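You operate a simulated robot arm through the tools that you are given. There is no shell and no other tool. Be economical: measure what you need, move in short steps, check, and stop when the job is done.

You run a simulated robot arm. Do the job below in one go: nothing can be reset, and whatever is moved stays where it is left.

## Task
Tighten the yellow screw, then the blue screw, at 10 N m.
Fine: set the torque dial first, one run each with the brown driver, driver back in the brown holder.
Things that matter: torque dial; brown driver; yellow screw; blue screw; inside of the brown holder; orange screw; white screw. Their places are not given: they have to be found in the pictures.

Only the result counts: the job must be done as asked and must still hold three seconds after the hand-in. Knocking over, shifting, dropping, spilling or breaking anything else fails it.

## Robot
A 6-joint arm with a two-finger parallel gripper, fixed in place. Base frame: the origin is at the foot of the arm, x ahead of it, y to its left, z up; the work surface is at about z = 0.64. Lengths are in m, angles in rad, forces in N, time in s.
With the tool pointing down near the work surface it reaches from about 0.18 to 0.62 m from the base axis. Its first joint turns from -1.152 to 1.152 rad. Payload 2.7 kg.
The tool frame sits at the grasp point between the pads (the TCP): z along the fingers, y along the line on which they close. The tips reach 0.023 m beyond it. Largest opening 0.094 m; finger width 0.038, thickness 0.01; the body of the gripper, 0.054 by 0.096 m, starts 0.039 m behind the TCP.
Orientation is that of the tool frame in the base frame, as a unit quaternion [x, y, z, w]. With the fingers straight down and closing along the base's y, the tool's x points along the base's -x, its y along +y and its z along -z.

## Interface
- The arm moves only by the tool step_arm. Its argument "targets" is a list of rows, each a list of 7 numbers: the shift along the tool's x, y, z in m, then the turn, a rotation vector about the tool's x, y, z in rad, then the finger opening in m, from 0 to 0.094. In form: [[x, y, z, ax, ay, az, hand], ...]. A call has 1 to 20 rows; each row is the pose to reach, as a shift and turn from the pose commanded when the call began, along the tool's axes at that moment. Rows are played at 5 a second. More than 0.05 m and 0.15 rad between two rows, or a gripper value outside its range, and nothing of the call is played. A pose out of reach is approached as far as the arm can. The call stops where the force on the tool passes 40 N (or 10 N more than at its start, if that is more) or the arm is blocked; 0.2 s more then pass. Each finger travels about 0.045 m/s and halts on what it meets, pressing with about 43 N; the grip force reading is that of the motor and also rises with nothing between the fingers. The clock runs only during rows and for 0.2 s after the last one: add rows that repeat a pose to give the fingers time. The reply holds the time, the measured pose of the TCP, the force on the tool along the base axes, the opening and the grip force, in the units named above and with some noise, and new pictures: "views" is both (left out), scene, wrist or none.
- Cameras (640 x 400 px; columns grow to the right, rows downward): "scene" is fixed at [0.0765, -0.4307, 1.4026]; the picture's right is [0.79, -0.61, 0.00], its down [-0.35, -0.46, -0.82] and it looks along [0.50, 0.65, -0.58] (base axes); focal length 365 px, centre (320, 200). "wrist" rides on the gripper at [-0.039, 0, -0.044] in the tool frame; the picture's right is [0.00, -1.00, 0.00], its down [0.97, 0.00, -0.24] and it looks along [0.24, 0.00, 0.97] (tool axes); focal length 218 px, centre (320, 200).
- measure_at(camera, pixels): there is no depth. For up to 12 entries [column, row, z] of the newest picture of that camera ("zoom" is the newest enlarged one), the place [x, y] in the base frame at which the ray of that pixel passes the height z, good to about 0.002 m. It takes no simulated time.
- inspect(camera, box): a new picture of the part [left, top, right, bottom] of that camera's present view, enlarged. It takes no simulated time.
- close_job(): hands the job in; it is judged then, once.

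Work in short steps. Measure before you move; look again where a grasp or a placing could have gone wrong, and mend it. You have 80 turns and 120 pictures in all, those below and enlarged ones among them. Open the gripper and draw the arm clear of the work before you hand the job in, unless the task says otherwise; then end with one line.

The tools are called after "Emit:" as a command line: name --pt "numbers of a row" for each row, then --argument value for the rest, lists and objects as JSON in quotes. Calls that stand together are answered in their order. step_arm: Moves the arm, as the interface text tells. Its arguments: {"type":"object","properties":{"targets":{"type":"array"},"views":{"type":"string","enum":["both","scene","wrist","none"]}},"required":["targets"]} The other tools are called the same way: measure_at (camera, pixels) gives the place at which the rays of pixels pass given heights; inspect (camera, box) takes an enlarged picture of a part of a camera's view; close_job () hands the job in.

At the start:

```text
time: 0.0
position: [0.4082, 0.0246, 1.0943]
ee_rot: [0.0, 1.0, 0.0, 0.0]
wrist_force: [0.5, -0.2, 0.6]
opening: 0.0942
grip_force: 0.0
```

scene: 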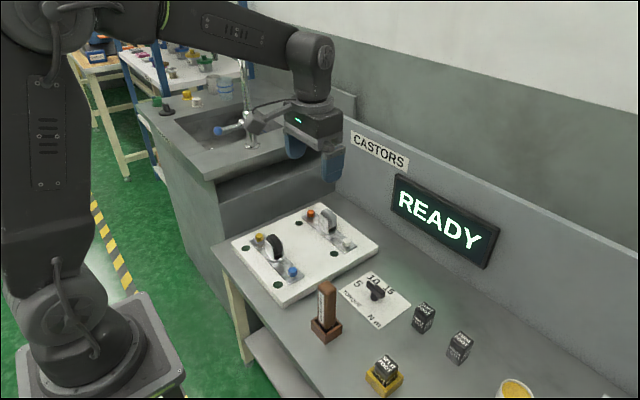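
wrist: 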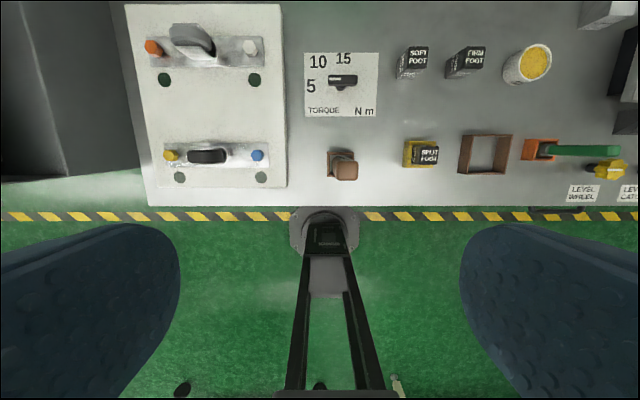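

The pictures show the torque card at about wrist (340,85), the brown driver in its holder at (343,165) and the castor plate at the left. I enlarge these areas first.

Emit:
inspect --camera "wrist" --box '[280, 40, 400, 190]'

Emit:
inspect --camera "scene" --box '[290, 250, 430, 350]'

Emit:
inspect --camera "scene" --box '[230, 195, 390, 305]'

```text
2.67 times, centred on (340, 115) of wrist
```

zoom: 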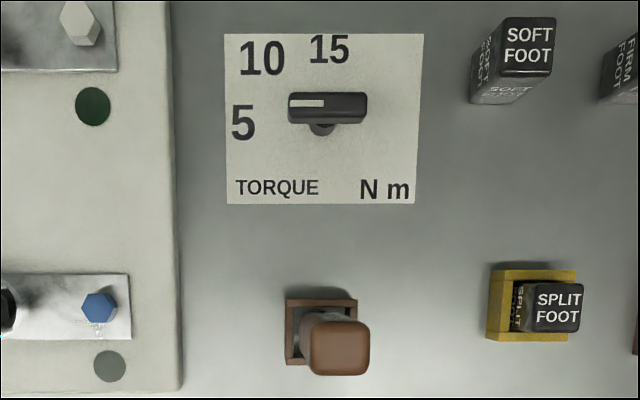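

```text
4.00 times, centred on (360, 300) of scene
```

zoom: 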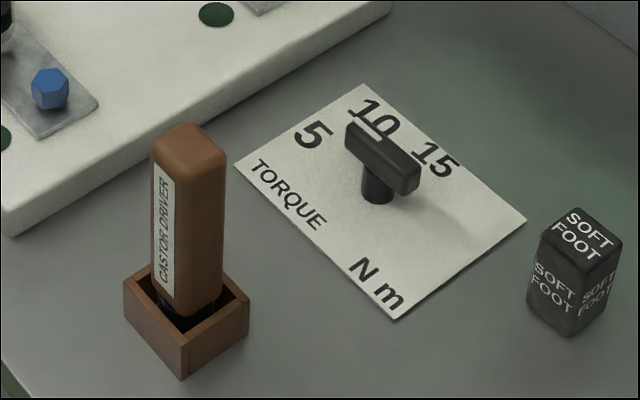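

```text
3.64 times, centred on (310, 250) of scene
```

zoom: 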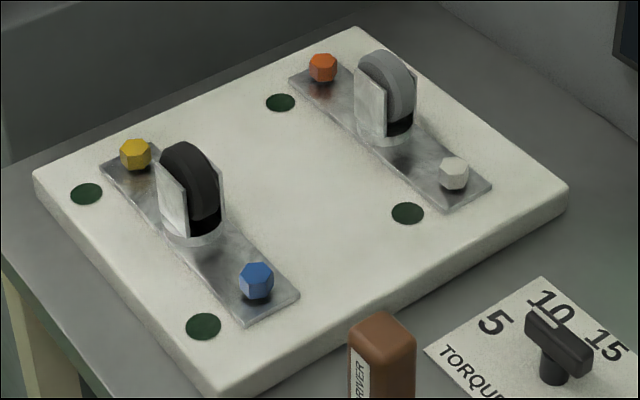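

I now measure the labels, dial base, bar ends, holder and screws from the wrist and scene views.

Emit:
measure_at --camera "wrist" --pixels '[[318.2, 61.7, 0.64], [343.4, 58, 0.64], [311.1, 85.7, 0.64], [340.7, 88.5, 0.64], [328.7, 78.6, 0.69], [357.6, 79.0, 0.69], [342, 170, 0.77], [342, 160, 0.66], [171, 155, 0.68], [257.5, 155, 0.68], [152, 47, 0.68], [250, 47, 0.68]]'

Emit:
measure_at --camera "scene" --pixels '[[374, 300, 0.64], [375.5, 288, 0.68], [326, 286, 0.76], [326, 286, 0.78], [260, 237, 0.68], [293, 271, 0.68], [374, 271.5, 0.64], [327, 340, 0.64], [357, 283, 0.64], [388.5, 290, 0.64], [348.5, 284, 0.64]]'

```text
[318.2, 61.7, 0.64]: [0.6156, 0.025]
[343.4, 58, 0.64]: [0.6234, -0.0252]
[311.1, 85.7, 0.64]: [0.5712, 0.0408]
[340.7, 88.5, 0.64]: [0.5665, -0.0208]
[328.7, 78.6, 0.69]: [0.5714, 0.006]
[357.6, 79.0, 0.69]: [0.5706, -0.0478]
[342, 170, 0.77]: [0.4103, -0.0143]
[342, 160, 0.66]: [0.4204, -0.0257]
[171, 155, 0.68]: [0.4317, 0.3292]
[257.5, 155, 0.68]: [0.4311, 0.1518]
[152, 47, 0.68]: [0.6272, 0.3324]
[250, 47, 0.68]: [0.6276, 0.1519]
```

```text
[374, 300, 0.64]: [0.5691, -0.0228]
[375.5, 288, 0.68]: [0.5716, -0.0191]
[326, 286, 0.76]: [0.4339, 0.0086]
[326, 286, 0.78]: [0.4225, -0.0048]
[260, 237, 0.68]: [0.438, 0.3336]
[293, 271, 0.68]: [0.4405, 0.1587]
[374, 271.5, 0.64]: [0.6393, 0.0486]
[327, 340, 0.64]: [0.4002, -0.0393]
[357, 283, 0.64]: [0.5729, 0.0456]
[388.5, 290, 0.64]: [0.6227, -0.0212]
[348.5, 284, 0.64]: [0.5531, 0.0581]
```

The dial centre is about (0.570,-0.0215), bar top about z 0.69; its white mark points to +y, toward "5". "10" lies 45° clockwise from above. I go above the dial while turning the tool −90° about its z, so the fingers close along base x.

Emit:
step_arm --pt "-0.0135 -0.0038 0.0245 0 0 -0.1309 0.094" --pt "-0.027 -0.0077 0.049 0 0 -0.2618 0.094" --pt "-0.0405 -0.0115 0.0735 0 0 -0.3927 0.094" --pt "-0.054 -0.0153 0.098 0 0 -0.5236 0.094" --pt "-0.0675 -0.0192 0.1225 0 0 -0.6545 0.094" --pt "-0.081 -0.023 0.147 0 0 -0.7854 0.094" --pt "-0.0945 -0.0268 0.1715 0 0 -0.9163 0.094" --pt "-0.108 -0.0307 0.196 0 0 -1.0472 0.094" --pt "-0.1215 -0.0345 0.2205 0 0 -1.1781 0.094" --pt "-0.135 -0.0383 0.245 0 0 -1.309 0.094" --pt "-0.1485 -0.0422 0.2695 0 0 -1.4399 0.094" --pt "-0.162 -0.046 0.294 0 0 -1.5708 0.094" --pt "-0.162 -0.046 0.294 0 0 -1.5708 0.094"

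```text
time: 2.8
position: [0.5736, -0.0227, 0.801]
ee_rot: [0.708, -0.706, 0.0, 0.001]
wrist_force: [-0.8, 0.4, 0.4]
opening: 0.0939
grip_force: 0.1
```

scene: 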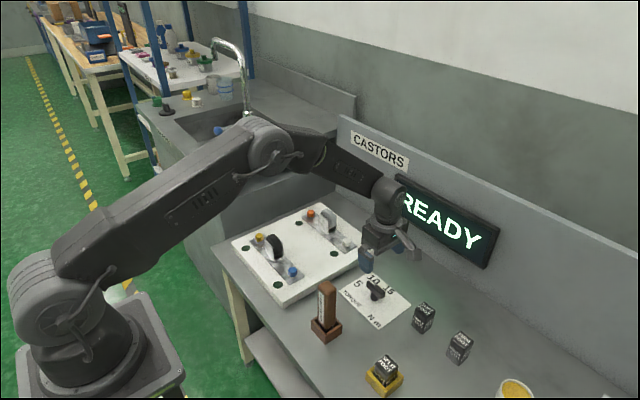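
wrist: 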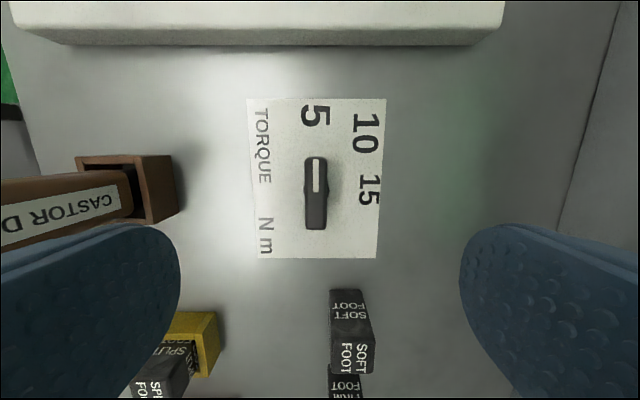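

The bar runs along +y at wrist (304–327, 157–230). I measure it and the label centres once more.

Emit:
measure_at --camera "wrist" --pixels '[[315.5, 157, 0.685], [315.5, 230, 0.685], [304, 200, 0.685], [327, 200, 0.685], [315, 116, 0.64], [365, 133, 0.64], [369, 189, 0.64], [315.5, 193.5, 0.685]]'

Emit:
inspect --camera "wrist" --box '[240, 90, 400, 265]'

```text
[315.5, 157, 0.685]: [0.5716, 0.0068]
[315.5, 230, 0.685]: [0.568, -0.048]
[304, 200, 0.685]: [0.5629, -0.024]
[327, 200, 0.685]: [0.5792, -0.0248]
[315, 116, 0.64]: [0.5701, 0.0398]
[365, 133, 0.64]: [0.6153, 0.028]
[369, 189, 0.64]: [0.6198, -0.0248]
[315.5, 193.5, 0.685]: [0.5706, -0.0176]
```

```text
2.29 times, centred on (320, 178) of wrist
```

zoom: 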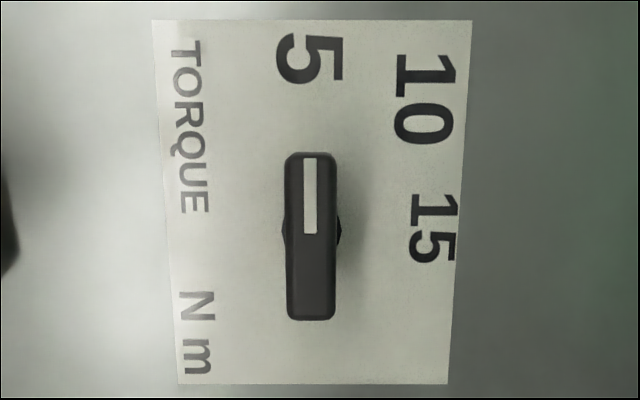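

Bar centre (0.5705,-0.0205). I go down to TCP z ≈ 0.678 and close on the bar.

Emit:
step_arm --pt "0 0.002 0.03 0 0 0 0.094" --pt "0 0.002 0.06 0 0 0 0.08" --pt "0 0.002 0.09 0 0 0 0.06" --pt "0 0.002 0.11 0 0 0 0.05" --pt "0 0.002 0.122 0 0 0 0.05" --pt "0 0.002 0.122 0 0 0 0.035" --pt "0 0.002 0.122 0 0 0 0.02" --pt "0 0.002 0.122 0 0 0 0.01" --pt "0 0.002 0.122 0 0 0 0.01"

```text
time: 4.8
position: [0.5703, -0.0229, 0.6799]
ee_rot: [0.708, -0.706, 0.002, -0.003]
wrist_force: [17.6, -0.2, -10.7]
opening: 0.0169
grip_force: 45.1
```

scene: 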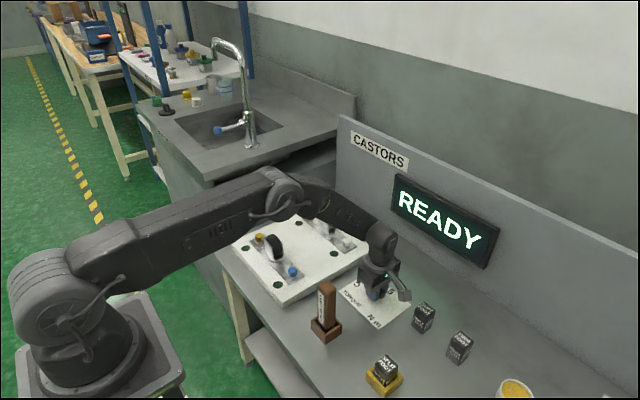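
wrist: 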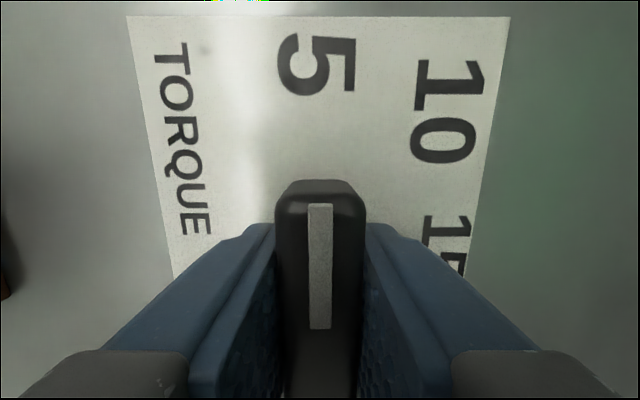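

The bar is gripped (opening 0.0169) with a side load of 17 N along +x, so I shift the tool 2 mm that way while turning the dial +45° about tool z.

Emit:
step_arm --pt "-0.001 -0.002 0 0 0 0 0.01" --pt "-0.002 -0.002 0 0 0 0.1122 0.01" --pt "-0.002 -0.002 0 0 0 0.2244 0.01" --pt "-0.002 -0.002 0 0 0 0.3366 0.01" --pt "-0.002 -0.002 0 0 0 0.4488 0.01" --pt "-0.002 -0.002 0 0 0 0.561 0.01" --pt "-0.002 -0.002 0 0 0 0.6732 0.01" --pt "-0.002 -0.002 0 0 0 0.7854 0.01" --pt "-0.002 -0.002 0 0 0 0.7854 0.01"

```text
time: 5.8
position: [0.5699, -0.0221, 0.6793]
ee_rot: [-0.58, 0.814, 0.002, -0.003]
wrist_force: [-11.2, -1.1, 7.5]
opening: 0.0172
grip_force: 45.2
stopped in row 5: the force on the tool passed its limit (the readings are from after the stop); the commanded pose is now the measured one
```

scene: 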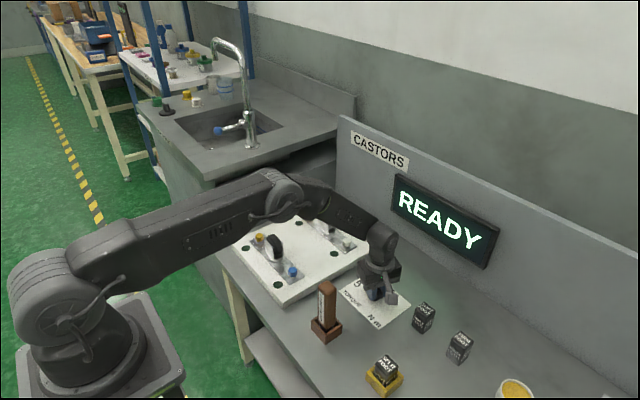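
wrist: 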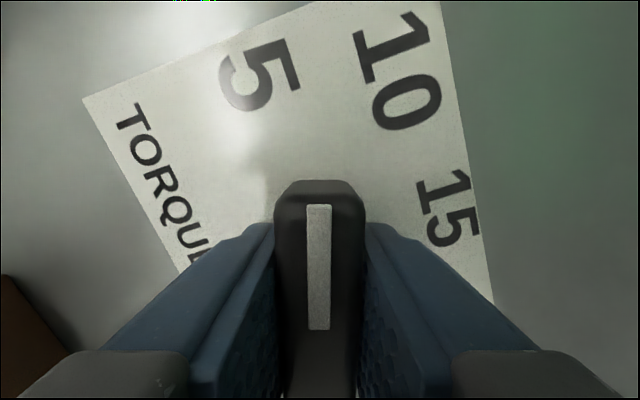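

The dial is following (turned 19°), but the force limit cut the call. I continue with the remaining 26° in smaller steps and a 1 mm relief along −x.

Emit:
step_arm --pt "0 0.001 0 0 0 0.05 0.01" --pt "0 0.001 0 0 0 0.1 0.01" --pt "0 0.001 0 0 0 0.15 0.01" --pt "0 0.001 0 0 0 0.2 0.01" --pt "0 0.001 0 0 0 0.25 0.01" --pt "0 0.001 0 0 0 0.3 0.01" --pt "0 0.001 0 0 0 0.35 0.01" --pt "0 0.001 0 0 0 0.4 0.01" --pt "0 0.001 0 0 0 0.454 0.01" --pt "0 0.001 0 0 0 0.454 0.01" --views "wrist"

```text
time: 8.0
position: [0.5684, -0.023, 0.6801]
ee_rot: [-0.382, 0.924, 0.001, -0.004]
wrist_force: [-20.0, -1.7, 16.9]
opening: 0.0168
grip_force: 45.5
```

wrist: 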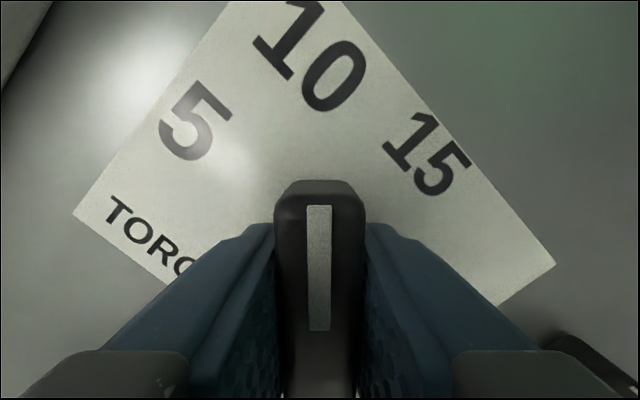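

Yaw is now exactly 45° and the mark points at "10". I open and rise.

Emit:
step_arm --pt "0 0 0 0 0 0 0.03" --pt "0 0 0 0 0 0 0.05" --pt "0 0 0 0 0 0 0.05" --pt "0 0 -0.03 0 0 0 0.05" --pt "0 0 -0.07 0 0 0 0.05" --pt "0 0 -0.11 0 0 0 0.05" --pt "0 0 -0.15 0 0 0 0.06" --pt "0 0 -0.19 0 0 0 0.08" --pt "0 0 -0.22 0 0 0 0.09"

```text
time: 10.0
position: [0.57, -0.0218, 0.9003]
ee_rot: [-0.382, 0.924, 0.001, -0.005]
wrist_force: [-0.5, -0.4, -0.2]
opening: 0.0901
grip_force: 0.2
```

scene: 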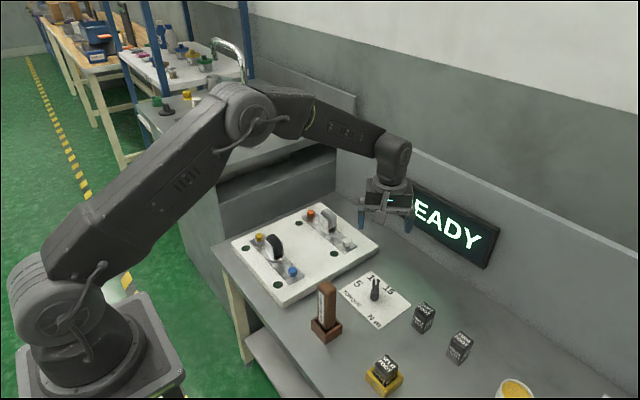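
wrist: 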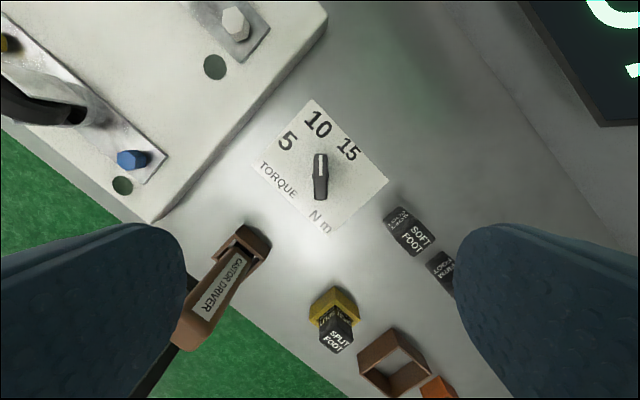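

The dial points at 10. Next I move above the driver with the tool turned back to yaw 0 (+45° about tool z) to look straight down on it.

Emit:
step_arm --pt "0.0177 0.0177 -0.01 0 0 0.1309 0.094" --pt "0.0353 0.0353 -0.02 0 0 0.2618 0.094" --pt "0.053 0.053 -0.03 0 0 0.3927 0.094" --pt "0.0707 0.0707 -0.04 0 0 0.5236 0.094" --pt "0.0883 0.0883 -0.05 0 0 0.6545 0.094" --pt "0.106 0.106 -0.05 0 0 0.7854 0.094" --pt "0.106 0.106 -0.05 0 0 0.7854 0.094"

```text
time: 11.6
position: [0.4224, -0.0226, 0.9512]
ee_rot: [0.002, 1.0, -0.001, -0.003]
wrist_force: [0.7, 0.1, -0.4]
opening: 0.0939
grip_force: 0.1
```

scene: 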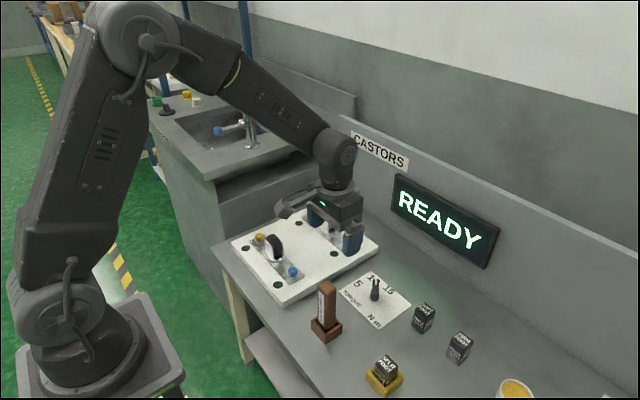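
wrist: 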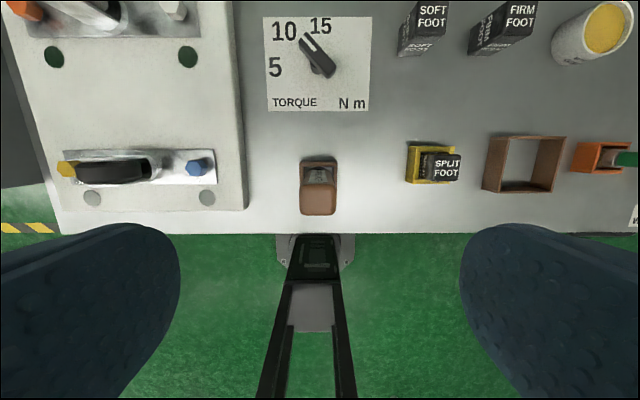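

Emit:
inspect --camera "wrist" --box '[270, 140, 370, 230]'

Emit:
inspect --camera "scene" --box '[290, 270, 370, 350]'

```text
4.44 times, centred on (320, 185) of wrist
```

zoom: 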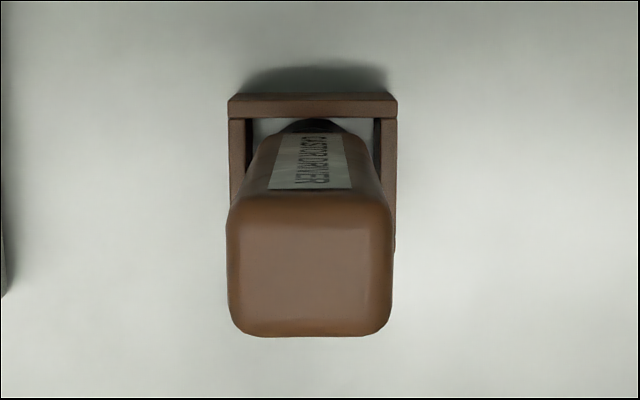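

```text
5.00 times, centred on (330, 310) of scene
```

zoom: 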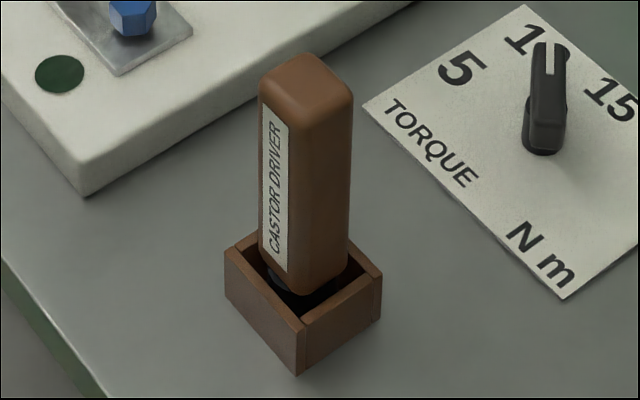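

I measure handle top and holder from both views at candidate heights.

Emit:
measure_at --camera "scene" --pixels '[[326.4, 330.2, 0.64], [325.6, 345, 0.64], [311, 328.4, 0.64], [342, 332, 0.64], [327, 286.4, 0.76], [327, 286.4, 0.77], [327, 286.4, 0.78], [327, 286.4, 0.79], [311, 320, 0.67], [326, 337, 0.67]]'

Emit:
measure_at --camera "wrist" --pixels '[[317.7, 199, 0.76], [317.7, 199, 0.77], [317.7, 199, 0.78], [317.7, 199, 0.79], [299.4, 199, 0.77], [336.3, 199, 0.77], [299, 161.5, 0.67], [337.4, 161.5, 0.67], [300, 163, 0.65], [336.5, 163, 0.65]]'

```text
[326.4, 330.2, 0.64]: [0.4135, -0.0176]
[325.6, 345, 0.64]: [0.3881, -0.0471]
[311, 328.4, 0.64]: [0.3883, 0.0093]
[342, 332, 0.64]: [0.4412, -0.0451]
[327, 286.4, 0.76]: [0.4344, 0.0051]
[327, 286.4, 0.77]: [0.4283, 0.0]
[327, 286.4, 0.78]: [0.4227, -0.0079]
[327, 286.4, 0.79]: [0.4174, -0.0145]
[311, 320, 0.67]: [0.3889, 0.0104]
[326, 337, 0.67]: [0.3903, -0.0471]
```

```text
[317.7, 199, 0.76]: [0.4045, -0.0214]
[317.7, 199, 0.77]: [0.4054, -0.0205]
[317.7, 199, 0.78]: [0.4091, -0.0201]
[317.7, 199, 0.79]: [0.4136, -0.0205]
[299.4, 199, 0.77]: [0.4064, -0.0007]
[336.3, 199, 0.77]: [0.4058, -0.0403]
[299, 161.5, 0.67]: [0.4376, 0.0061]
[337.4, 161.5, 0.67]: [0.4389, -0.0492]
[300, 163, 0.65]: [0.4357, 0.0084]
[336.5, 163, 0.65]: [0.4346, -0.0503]
```

Holder centre is (0.414,-0.0195), handle about 0.036 wide with its top at z≈0.795. I go down with open fingers to TCP z≈0.765, correcting a 0.4° tilt, and part-close to check centring.

Emit:
step_arm --pt "0.0075 0.0025 0.03 0 -0.007 0 0.094" --pt "0.0075 0.0025 0.06 0 -0.007 0 0.094" --pt "0.0075 0.0025 0.09 0 -0.007 0 0.094" --pt "0.0075 0.0025 0.12 0 -0.007 0 0.094" --pt "0.0075 0.0025 0.15 0 -0.007 0 0.094" --pt "0.0075 0.0025 0.17 0 -0.007 0 0.08" --pt "0.0075 0.0025 0.186 0 -0.007 0 0.06" --pt "0.0075 0.0025 0.186 0 -0.007 0 0.052" --pt "0.0075 0.0025 0.186 0 -0.007 0 0.052"

```text
time: 13.6
position: [0.4118, -0.0208, 0.764]
ee_rot: [0.001, 1.0, -0.001, 0.0]
wrist_force: [0.1, 0.9, -0.4]
opening: 0.0521
grip_force: 0.1
```

scene: 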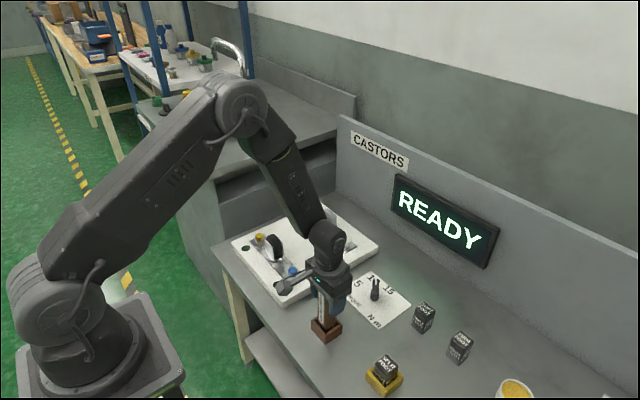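
wrist: 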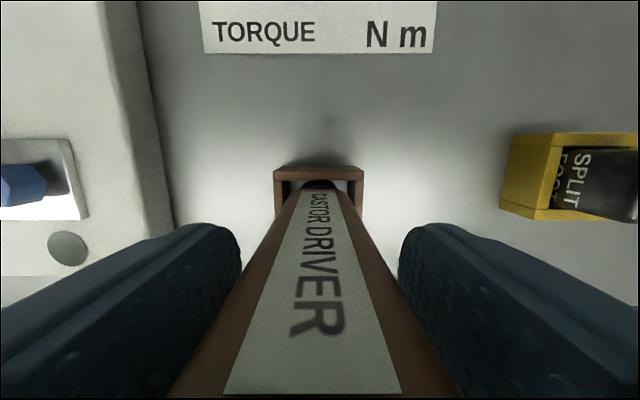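

The handle is between the pads and nearly centred. I close on it, without lifting yet.

Emit:
step_arm --pt "0 0 0 0 0 0 0.04" --pt "0 0 0 0 0 0 0.03" --pt "0 0 0 0 0 0 0.025" --pt "0 0 0 0 0 0 0.025" --views "none"

```text
time: 14.6
position: [0.4119, -0.0206, 0.764]
ee_rot: [0.001, 1.0, 0.0, 0.0]
wrist_force: [0.9, 2.1, 0.3]
opening: 0.0359
grip_force: 42.6
```

Gripped at 0.0359. I lift straight up to z≈0.93.

Emit:
step_arm --pt "0 0 -0.01 0 0 0 0.025" --pt "0 0 -0.03 0 0 0 0.025" --pt "0 0 -0.06 0 0 0 0.025" --pt "0 0 -0.09 0 0 0 0.025" --pt "0 0 -0.12 0 0 0 0.025" --pt "0 0 -0.15 0 0 0 0.025" --pt "0 0 -0.17 0 0 0 0.025"

```text
time: 16.2
position: [0.4116, -0.0199, 0.9342]
ee_rot: [0.001, 1.0, -0.001, 0.001]
wrist_force: [0.3, 0.2, -4.6]
opening: 0.0359
grip_force: 43.3
```

scene: 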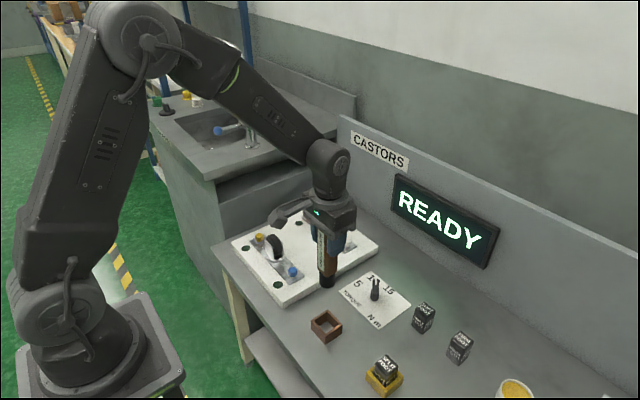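
wrist: 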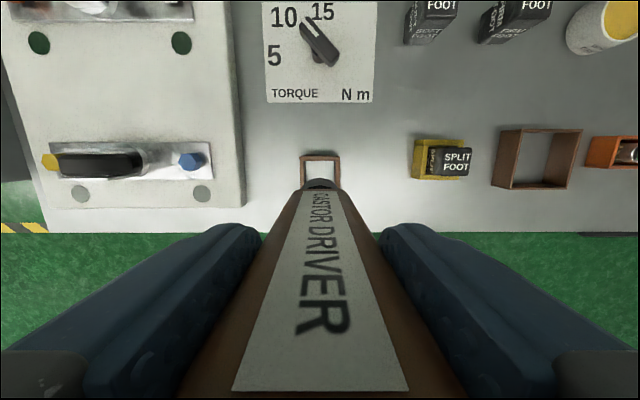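

The driver is lifted cleanly. I enlarge the driver tip and the screws for precise positions.

Emit:
inspect --camera "scene" --box '[290, 190, 370, 350]'

Emit:
inspect --camera "scene" --box '[235, 215, 315, 290]'

Emit:
inspect --camera "wrist" --box '[20, 130, 230, 215]'

```text
2.50 times, centred on (330, 270) of scene
```

zoom: 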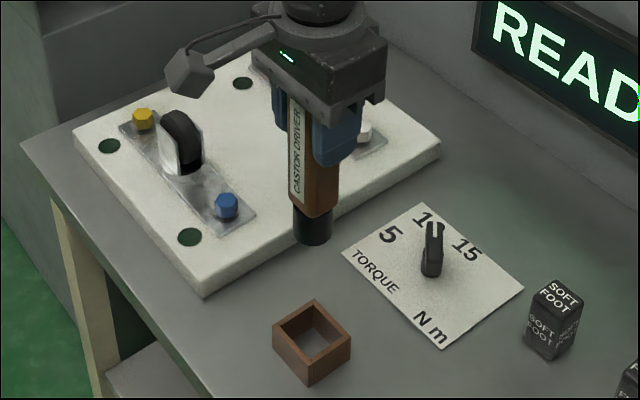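

```text
5.33 times, centred on (275, 252) of scene
```

zoom: 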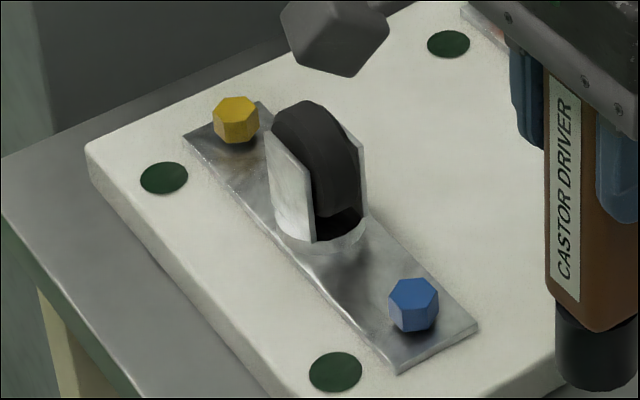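

```text
3.05 times, centred on (125, 172) of wrist
```

zoom: 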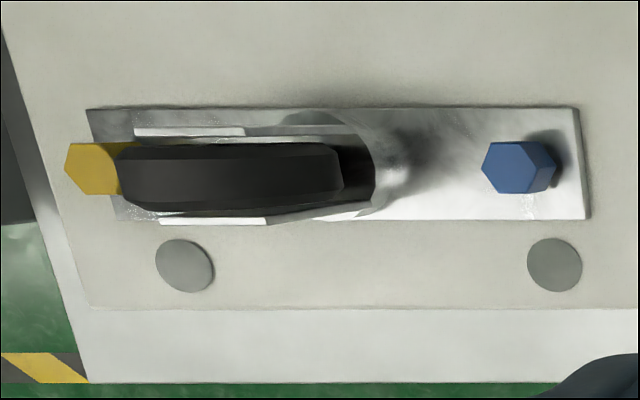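

I triangulate the head tops, wheel edges, and the driver tip.

Emit:
measure_at --camera "scene" --pixels '[[292.6, 269.3, 0.67], [292.6, 269.3, 0.68], [292.6, 269.3, 0.69], [292.6, 269.3, 0.7], [259.3, 235.7, 0.67], [259.3, 235.7, 0.68], [259.3, 235.7, 0.69], [259.3, 235.7, 0.7], [326.5, 284.5, 0.81]]'

Emit:
measure_at --camera "wrist" --pixels '[[187.3, 161.5, 0.67], [187.3, 161.5, 0.68], [187.3, 161.5, 0.69], [187.3, 161.5, 0.7], [50.2, 161.5, 0.67], [50.2, 161.5, 0.68], [50.2, 161.5, 0.69], [50.2, 161.5, 0.7], [59, 163, 0.71], [132, 163, 0.71], [59, 163, 0.73], [132, 163, 0.73]]'

```text
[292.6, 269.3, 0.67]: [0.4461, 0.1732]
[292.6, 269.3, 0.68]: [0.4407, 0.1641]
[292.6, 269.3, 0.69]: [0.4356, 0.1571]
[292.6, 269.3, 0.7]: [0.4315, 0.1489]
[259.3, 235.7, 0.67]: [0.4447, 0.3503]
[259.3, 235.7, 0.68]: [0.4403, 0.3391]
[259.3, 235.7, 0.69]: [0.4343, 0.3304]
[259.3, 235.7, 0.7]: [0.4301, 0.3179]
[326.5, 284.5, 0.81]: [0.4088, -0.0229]
```

```text
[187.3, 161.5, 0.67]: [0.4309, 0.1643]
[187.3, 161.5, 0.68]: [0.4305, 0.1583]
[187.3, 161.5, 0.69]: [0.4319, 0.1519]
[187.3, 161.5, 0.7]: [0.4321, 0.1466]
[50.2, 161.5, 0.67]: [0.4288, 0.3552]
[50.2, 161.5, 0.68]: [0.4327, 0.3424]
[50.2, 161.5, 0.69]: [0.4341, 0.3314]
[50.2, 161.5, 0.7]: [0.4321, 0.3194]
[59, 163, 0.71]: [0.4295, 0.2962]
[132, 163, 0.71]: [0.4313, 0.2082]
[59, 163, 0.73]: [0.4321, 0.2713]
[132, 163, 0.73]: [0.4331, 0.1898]
```

Yellow head top is at about (0.434,0.3305,0.69), blue about (0.433,0.152,0.69); wheel spans roughly y 0.20–0.28. I carry the driver above the yellow screw at z≈0.93.

Emit:
step_arm --pt "-0.002 0.03 0 0 0 0 0.025" --pt "-0.004 0.07 0 0 0 0 0.025" --pt "-0.007 0.11 0 0 0 0 0.025" --pt "-0.01 0.15 0 0 0 0 0.025" --pt "-0.013 0.19 0 0 0 0 0.025" --pt "-0.015 0.23 0 0 0 0 0.025" --pt "-0.017 0.27 0 0 0 0 0.025" --pt "-0.019 0.31 0 0 0 0 0.025" --pt "-0.02 0.335 0 0 0 0 0.025" --pt "-0.02 0.35 0 0 0 0 0.025" --pt "-0.02 0.35 0 0 0 0 0.025"

```text
time: 18.6
position: [0.431, 0.3305, 0.9323]
ee_rot: [0.001, 1.0, -0.001, -0.001]
wrist_force: [-0.2, 0.4, -4.1]
opening: 0.0357
grip_force: 43.2
```

scene: 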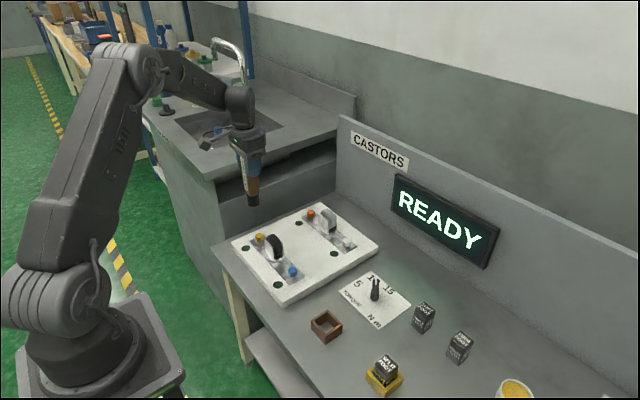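
wrist: 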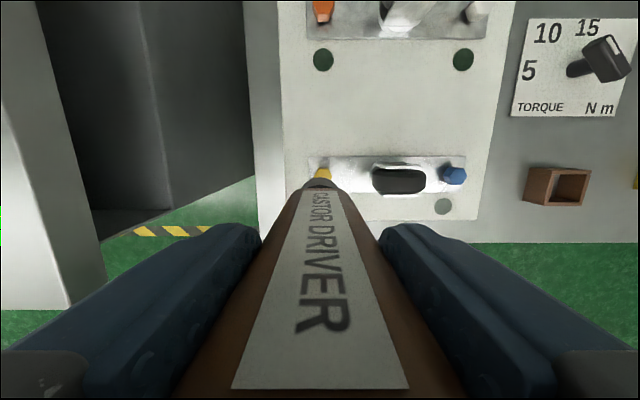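

I enlarge the tip area to check the lateral alignment to the yellow head.

Emit:
inspect --camera "wrist" --box '[280, 140, 480, 220]'

Emit:
inspect --camera "scene" --box '[230, 180, 310, 290]'

Emit:
measure_at --camera "scene" --pixels '[[253, 204, 0.8], [253, 204, 0.81], [253, 204, 0.82]]'

```text
3.20 times, centred on (380, 180) of wrist
```

zoom: 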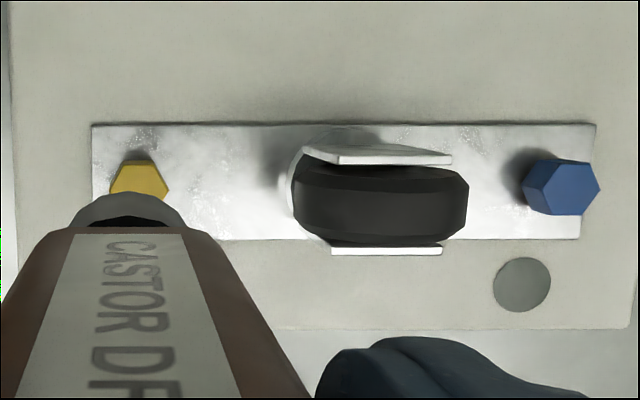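

```text
3.64 times, centred on (270, 235) of scene
```

zoom: 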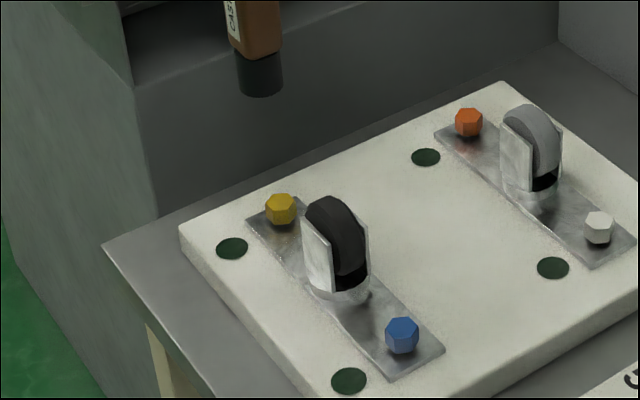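

```text
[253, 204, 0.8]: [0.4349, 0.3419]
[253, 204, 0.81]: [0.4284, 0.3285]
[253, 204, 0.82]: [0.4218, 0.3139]
```

Emit:
measure_at --camera "wrist" --pixels '[[323.4, 173, 0.69], [323.4, 190, 0.69], [459, 176, 0.69], [319.7, 206, 0.81]]'

Emit:
inspect --camera "wrist" --box '[300, 170, 350, 210]'

Emit:
inspect --camera "wrist" --box '[435, 155, 475, 195]'

```text
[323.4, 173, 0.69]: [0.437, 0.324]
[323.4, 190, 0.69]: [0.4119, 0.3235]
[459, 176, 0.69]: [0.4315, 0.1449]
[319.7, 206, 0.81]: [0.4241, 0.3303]
```

```text
10.00 times, centred on (325, 190) of wrist
```

zoom: 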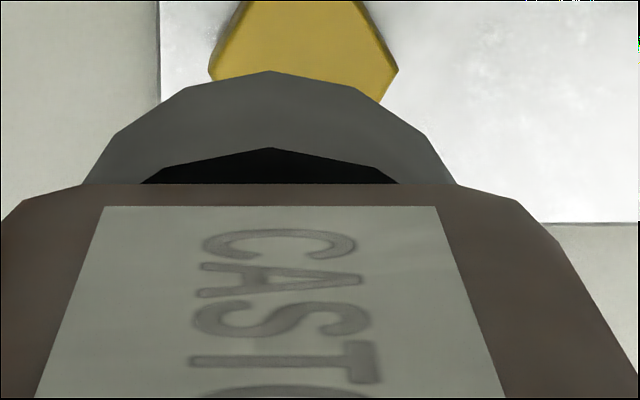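

```text
10.00 times, centred on (455, 175) of wrist
```

zoom: 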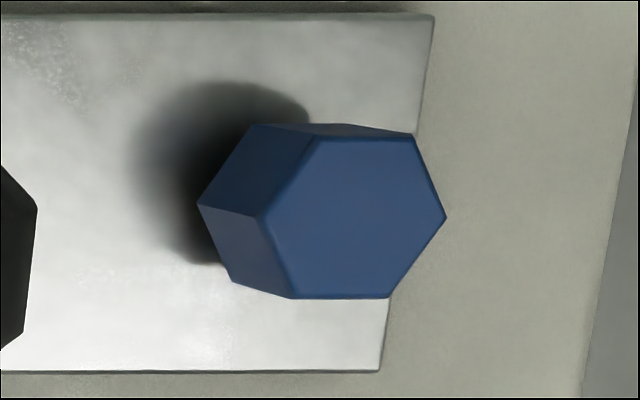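

Combining both wrist views puts the head tops at z≈0.6965, with yellow at y≈0.324 and blue at y≈0.1495. I measure the socket rim to get the driver axis relative to the TCP.

Emit:
measure_at --camera "wrist" --pixels '[[319.8, 177, 0.805], [319.8, 177, 0.812], [319.8, 177, 0.82], [302.2, 188.3, 0.812], [338.8, 188.3, 0.812], [323.3, 177, 0.6965], [458.4, 176.7, 0.6965]]'

```text
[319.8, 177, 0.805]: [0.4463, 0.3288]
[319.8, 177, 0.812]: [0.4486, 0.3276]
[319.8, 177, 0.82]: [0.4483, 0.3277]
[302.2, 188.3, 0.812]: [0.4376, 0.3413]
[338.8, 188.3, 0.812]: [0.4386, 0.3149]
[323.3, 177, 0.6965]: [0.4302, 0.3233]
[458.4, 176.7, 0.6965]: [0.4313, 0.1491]
```

The driver axis is about (0.435,0.328); the yellow head is at (0.4305,0.3235). I shift −4 mm in x and −4.5 mm in y, and go down until the tip is about 2 cm over the head.

Emit:
step_arm --pt "0.004 -0.0045 0.02 0 0 0 0.025" --pt "0.004 -0.0045 0.045 0 0 0 0.025" --pt "0.004 -0.0045 0.07 0 0 0 0.025" --pt "0.004 -0.0045 0.092 0 0 0 0.025" --pt "0.004 -0.0045 0.092 0 0 0 0.025"

Emit:
inspect --camera "scene" --box '[225, 200, 305, 260]'

Emit:
inspect --camera "wrist" --box '[290, 150, 380, 210]'

```text
time: 19.8
position: [0.4283, 0.3272, 0.8406]
ee_rot: [0.001, 1.0, -0.001, 0.0]
wrist_force: [-0.2, -0.6, -3.3]
opening: 0.0357
grip_force: 43.1
```

scene: 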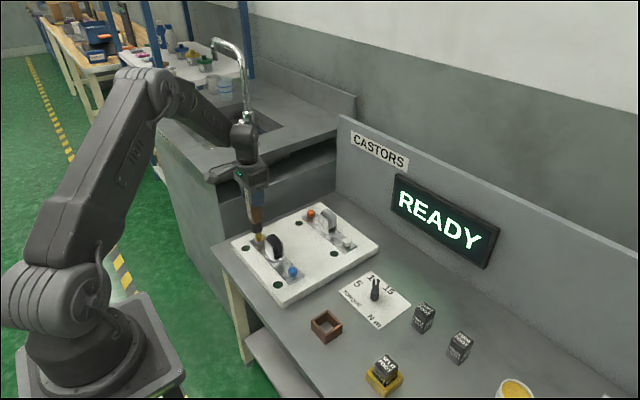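
wrist: 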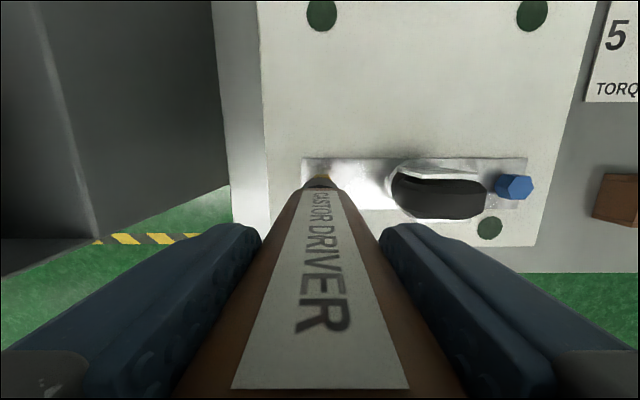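

```text
6.67 times, centred on (265, 230) of scene
```

zoom: 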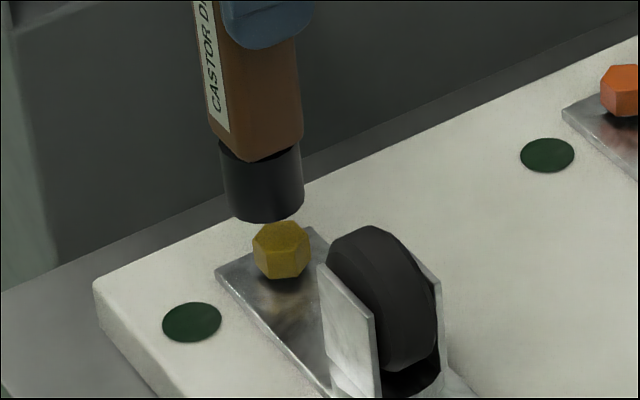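

```text
6.67 times, centred on (335, 180) of wrist
```

zoom: 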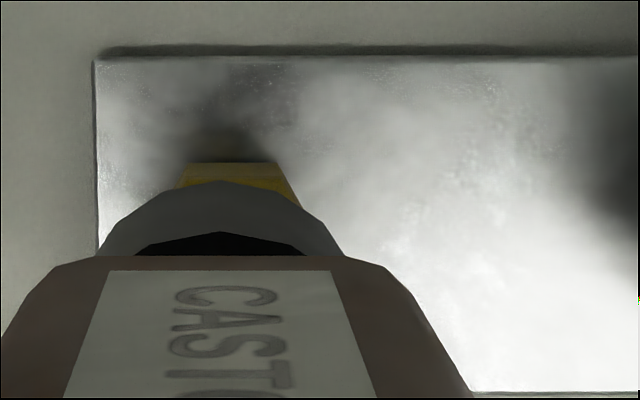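

Yellow's far edge (wrist zoom row 163, centre col 232) sits slightly right of the socket centre (col 220). I measure the x offset too.

Emit:
measure_at --camera "wrist" --pixels '[[321.8, 174.5, 0.6965], [320, 177.1, 0.72], [320, 177.1, 0.716], [301.8, 188.3, 0.72], [338.7, 188.3, 0.72]]'

Emit:
measure_at --camera "scene" --pixels '[[259.4, 231.5, 0.715], [259.4, 231.5, 0.72], [259.4, 231.5, 0.71], [259.4, 235.6, 0.6965]]'

```text
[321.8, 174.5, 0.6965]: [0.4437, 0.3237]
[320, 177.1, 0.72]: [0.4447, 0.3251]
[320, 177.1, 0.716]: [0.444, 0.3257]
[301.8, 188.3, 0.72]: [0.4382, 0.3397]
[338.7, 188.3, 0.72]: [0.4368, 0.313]
```

```text
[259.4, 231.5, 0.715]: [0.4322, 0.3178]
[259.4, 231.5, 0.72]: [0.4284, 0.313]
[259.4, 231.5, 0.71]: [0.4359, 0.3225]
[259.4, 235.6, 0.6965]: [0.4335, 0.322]
```

Emit:
measure_at --camera "scene" --pixels '[[256.4, 231, 0.715], [256.4, 231, 0.72], [256.4, 231, 0.71]]'

```text
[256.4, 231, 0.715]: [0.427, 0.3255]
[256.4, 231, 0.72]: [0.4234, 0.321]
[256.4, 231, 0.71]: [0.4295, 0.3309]
```

The scene view shows the socket (r≈0.0165) about 6 mm short laterally, which agrees with a +5 mm x, −1.5 mm y correction. I apply it and look again.

Emit:
step_arm --pt "-0.0025 -0.001 0 0 0 0 0.025" --pt "-0.005 -0.0015 0 0 0 0 0.025" --pt "-0.005 -0.0015 0.006 0 0 0 0.025" --pt "-0.005 -0.0015 0.006 0 0 0 0.025" --views "none"

Emit:
inspect --camera "scene" --box '[235, 215, 285, 255]'

Emit:
inspect --camera "wrist" --box '[290, 150, 350, 200]'

```text
time: 20.8
position: [0.4332, 0.3255, 0.8347]
ee_rot: [0.0, 1.0, -0.001, 0.0]
wrist_force: [-1.2, 0.5, -4.7]
opening: 0.0357
grip_force: 43.2
```

```text
10.00 times, centred on (260, 235) of scene
```

zoom: 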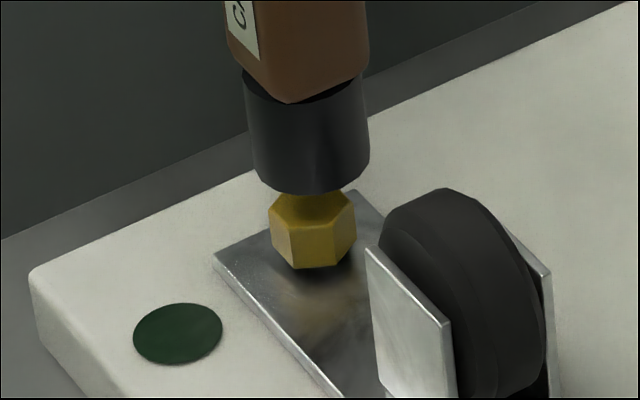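

```text
8.00 times, centred on (320, 175) of wrist
```

zoom: 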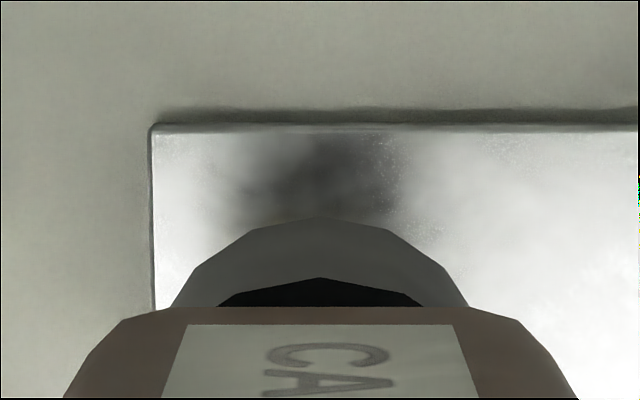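

Aligned laterally in the scene (socket 258–370, head 268–356). I lower in 2–3 mm rows and watch force and display.

Emit:
step_arm --pt "0 0 0.003 0 0 0 0.025" --pt "0 0 0.006 0 0 0 0.025" --pt "0 0 0.009 0 0 0 0.025" --pt "0 0 0.012 0 0 0 0.025" --pt "0 0 0.012 0 0 0 0.025" --views "scene"

Emit:
inspect --camera "scene" --box '[235, 215, 285, 255]'

```text
time: 22.0
position: [0.4342, 0.325, 0.8242]
ee_rot: [0.0, 1.0, -0.001, 0.0]
wrist_force: [-0.5, 0.3, -4.4]
opening: 0.0357
grip_force: 43.3
```

scene: 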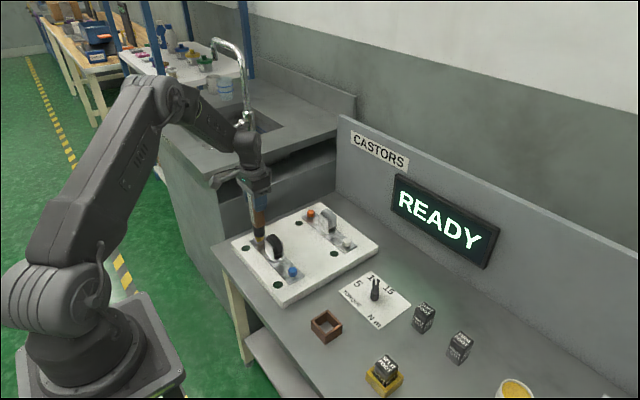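

```text
10.00 times, centred on (260, 235) of scene
```

zoom: 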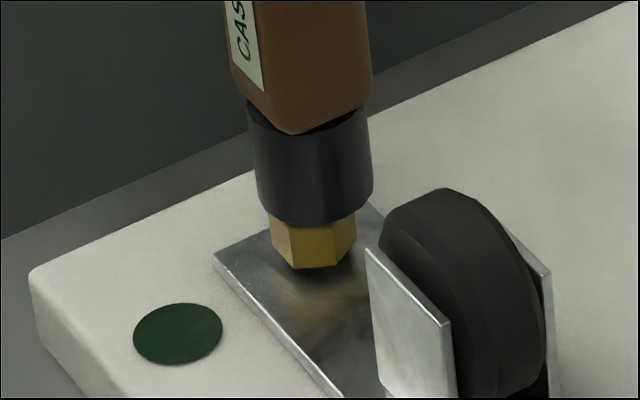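

Alignment still holds and the tip is just over or entering on the head. I lower further in 2 mm rows.

Emit:
step_arm --pt "0 0 0.002 0 0 0 0.025" --pt "0 0 0.004 0 0 0 0.025" --pt "0 0 0.006 0 0 0 0.025" --pt "0 0 0.006 0 0 0 0.025" --views "scene"

Emit:
inspect --camera "scene" --box '[235, 215, 285, 255]'

```text
time: 23.0
position: [0.4341, 0.3252, 0.8184]
ee_rot: [0.0, 1.0, -0.001, 0.0]
wrist_force: [-4.0, -3.9, 10.9]
opening: 0.0361
grip_force: 42.4
```

scene: 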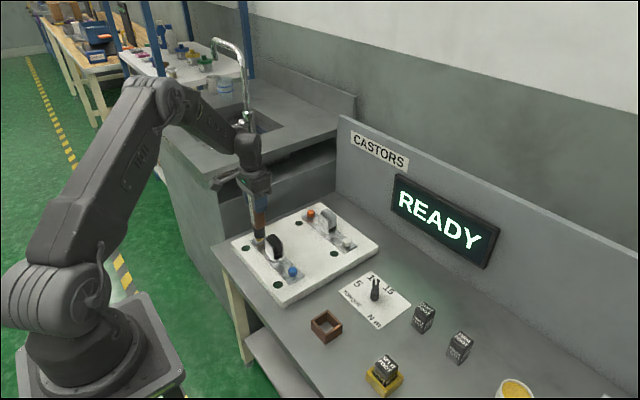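

```text
10.00 times, centred on (260, 235) of scene
```

zoom: 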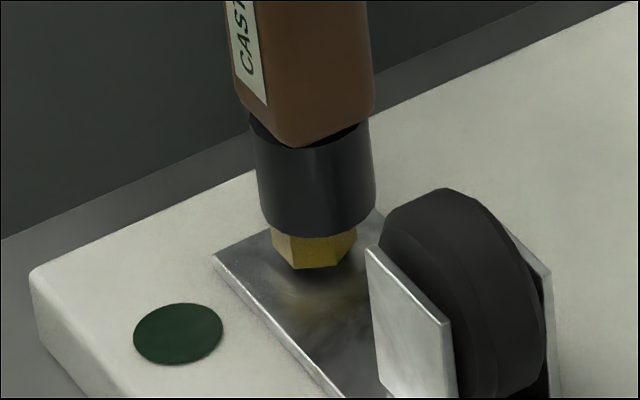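

Contact: about 15 N upward with the display still READY. I press 1.5 mm more and hold for a second.

Emit:
step_arm --pt "0 0 0.001 0 0 0 0.025" --pt "0 0 0.0015 0 0 0 0.025" --pt "0 0 0.0015 0 0 0 0.025" --pt "0 0 0.0015 0 0 0 0.025" --pt "0 0 0.0015 0 0 0 0.025" --pt "0 0 0.0015 0 0 0 0.025" --views "scene"

Emit:
inspect --camera "scene" --box '[235, 215, 285, 255]'

```text
time: 24.4
position: [0.4334, 0.3255, 0.8188]
ee_rot: [0.001, 1.0, 0.0, 0.001]
wrist_force: [-4.1, -7.0, 32.6]
opening: 0.036
grip_force: 43.3
```

scene: 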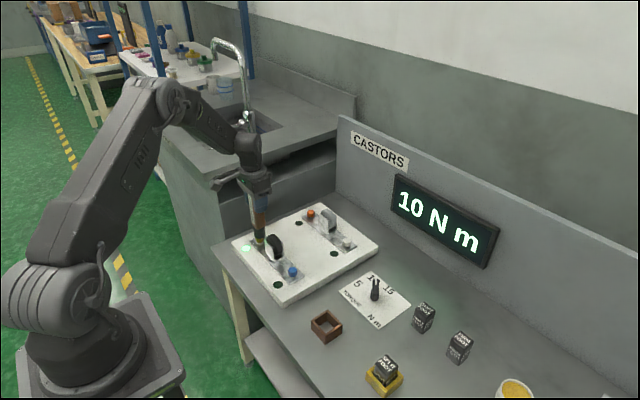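

```text
10.00 times, centred on (260, 235) of scene
```

zoom: 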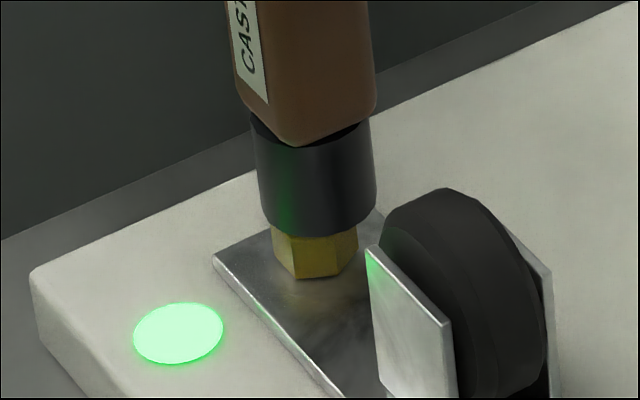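

The yellow run is done: its lamp is green and the display shows 10 N m. I lift straight off at once.

Emit:
step_arm --pt "0 0 -0.006 0 0 0 0.025" --pt "0 0 -0.02 0 0 0 0.025" --pt "0 0 -0.05 0 0 0 0.025" --pt "0 0 -0.08 0 0 0 0.025" --pt "0 0 -0.09 0 0 0 0.025"

Emit:
inspect --camera "wrist" --box '[280, 140, 520, 220]'

```text
time: 25.6
position: [0.4335, 0.325, 0.9066]
ee_rot: [0.0, 1.0, -0.001, 0.0]
wrist_force: [-0.2, -0.5, -4.3]
opening: 0.0356
grip_force: 42.6
```

scene: 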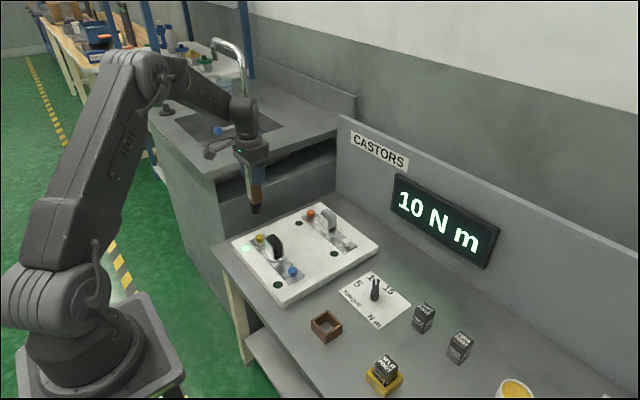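
wrist: 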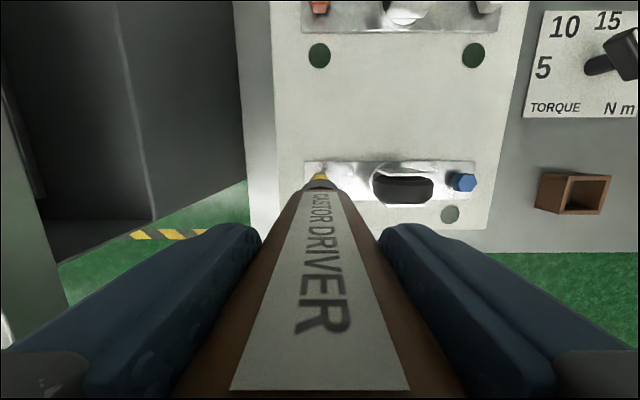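

```text
2.67 times, centred on (400, 180) of wrist
```

zoom: 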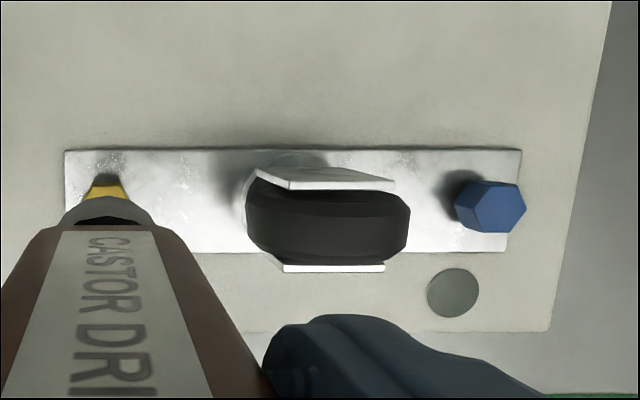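

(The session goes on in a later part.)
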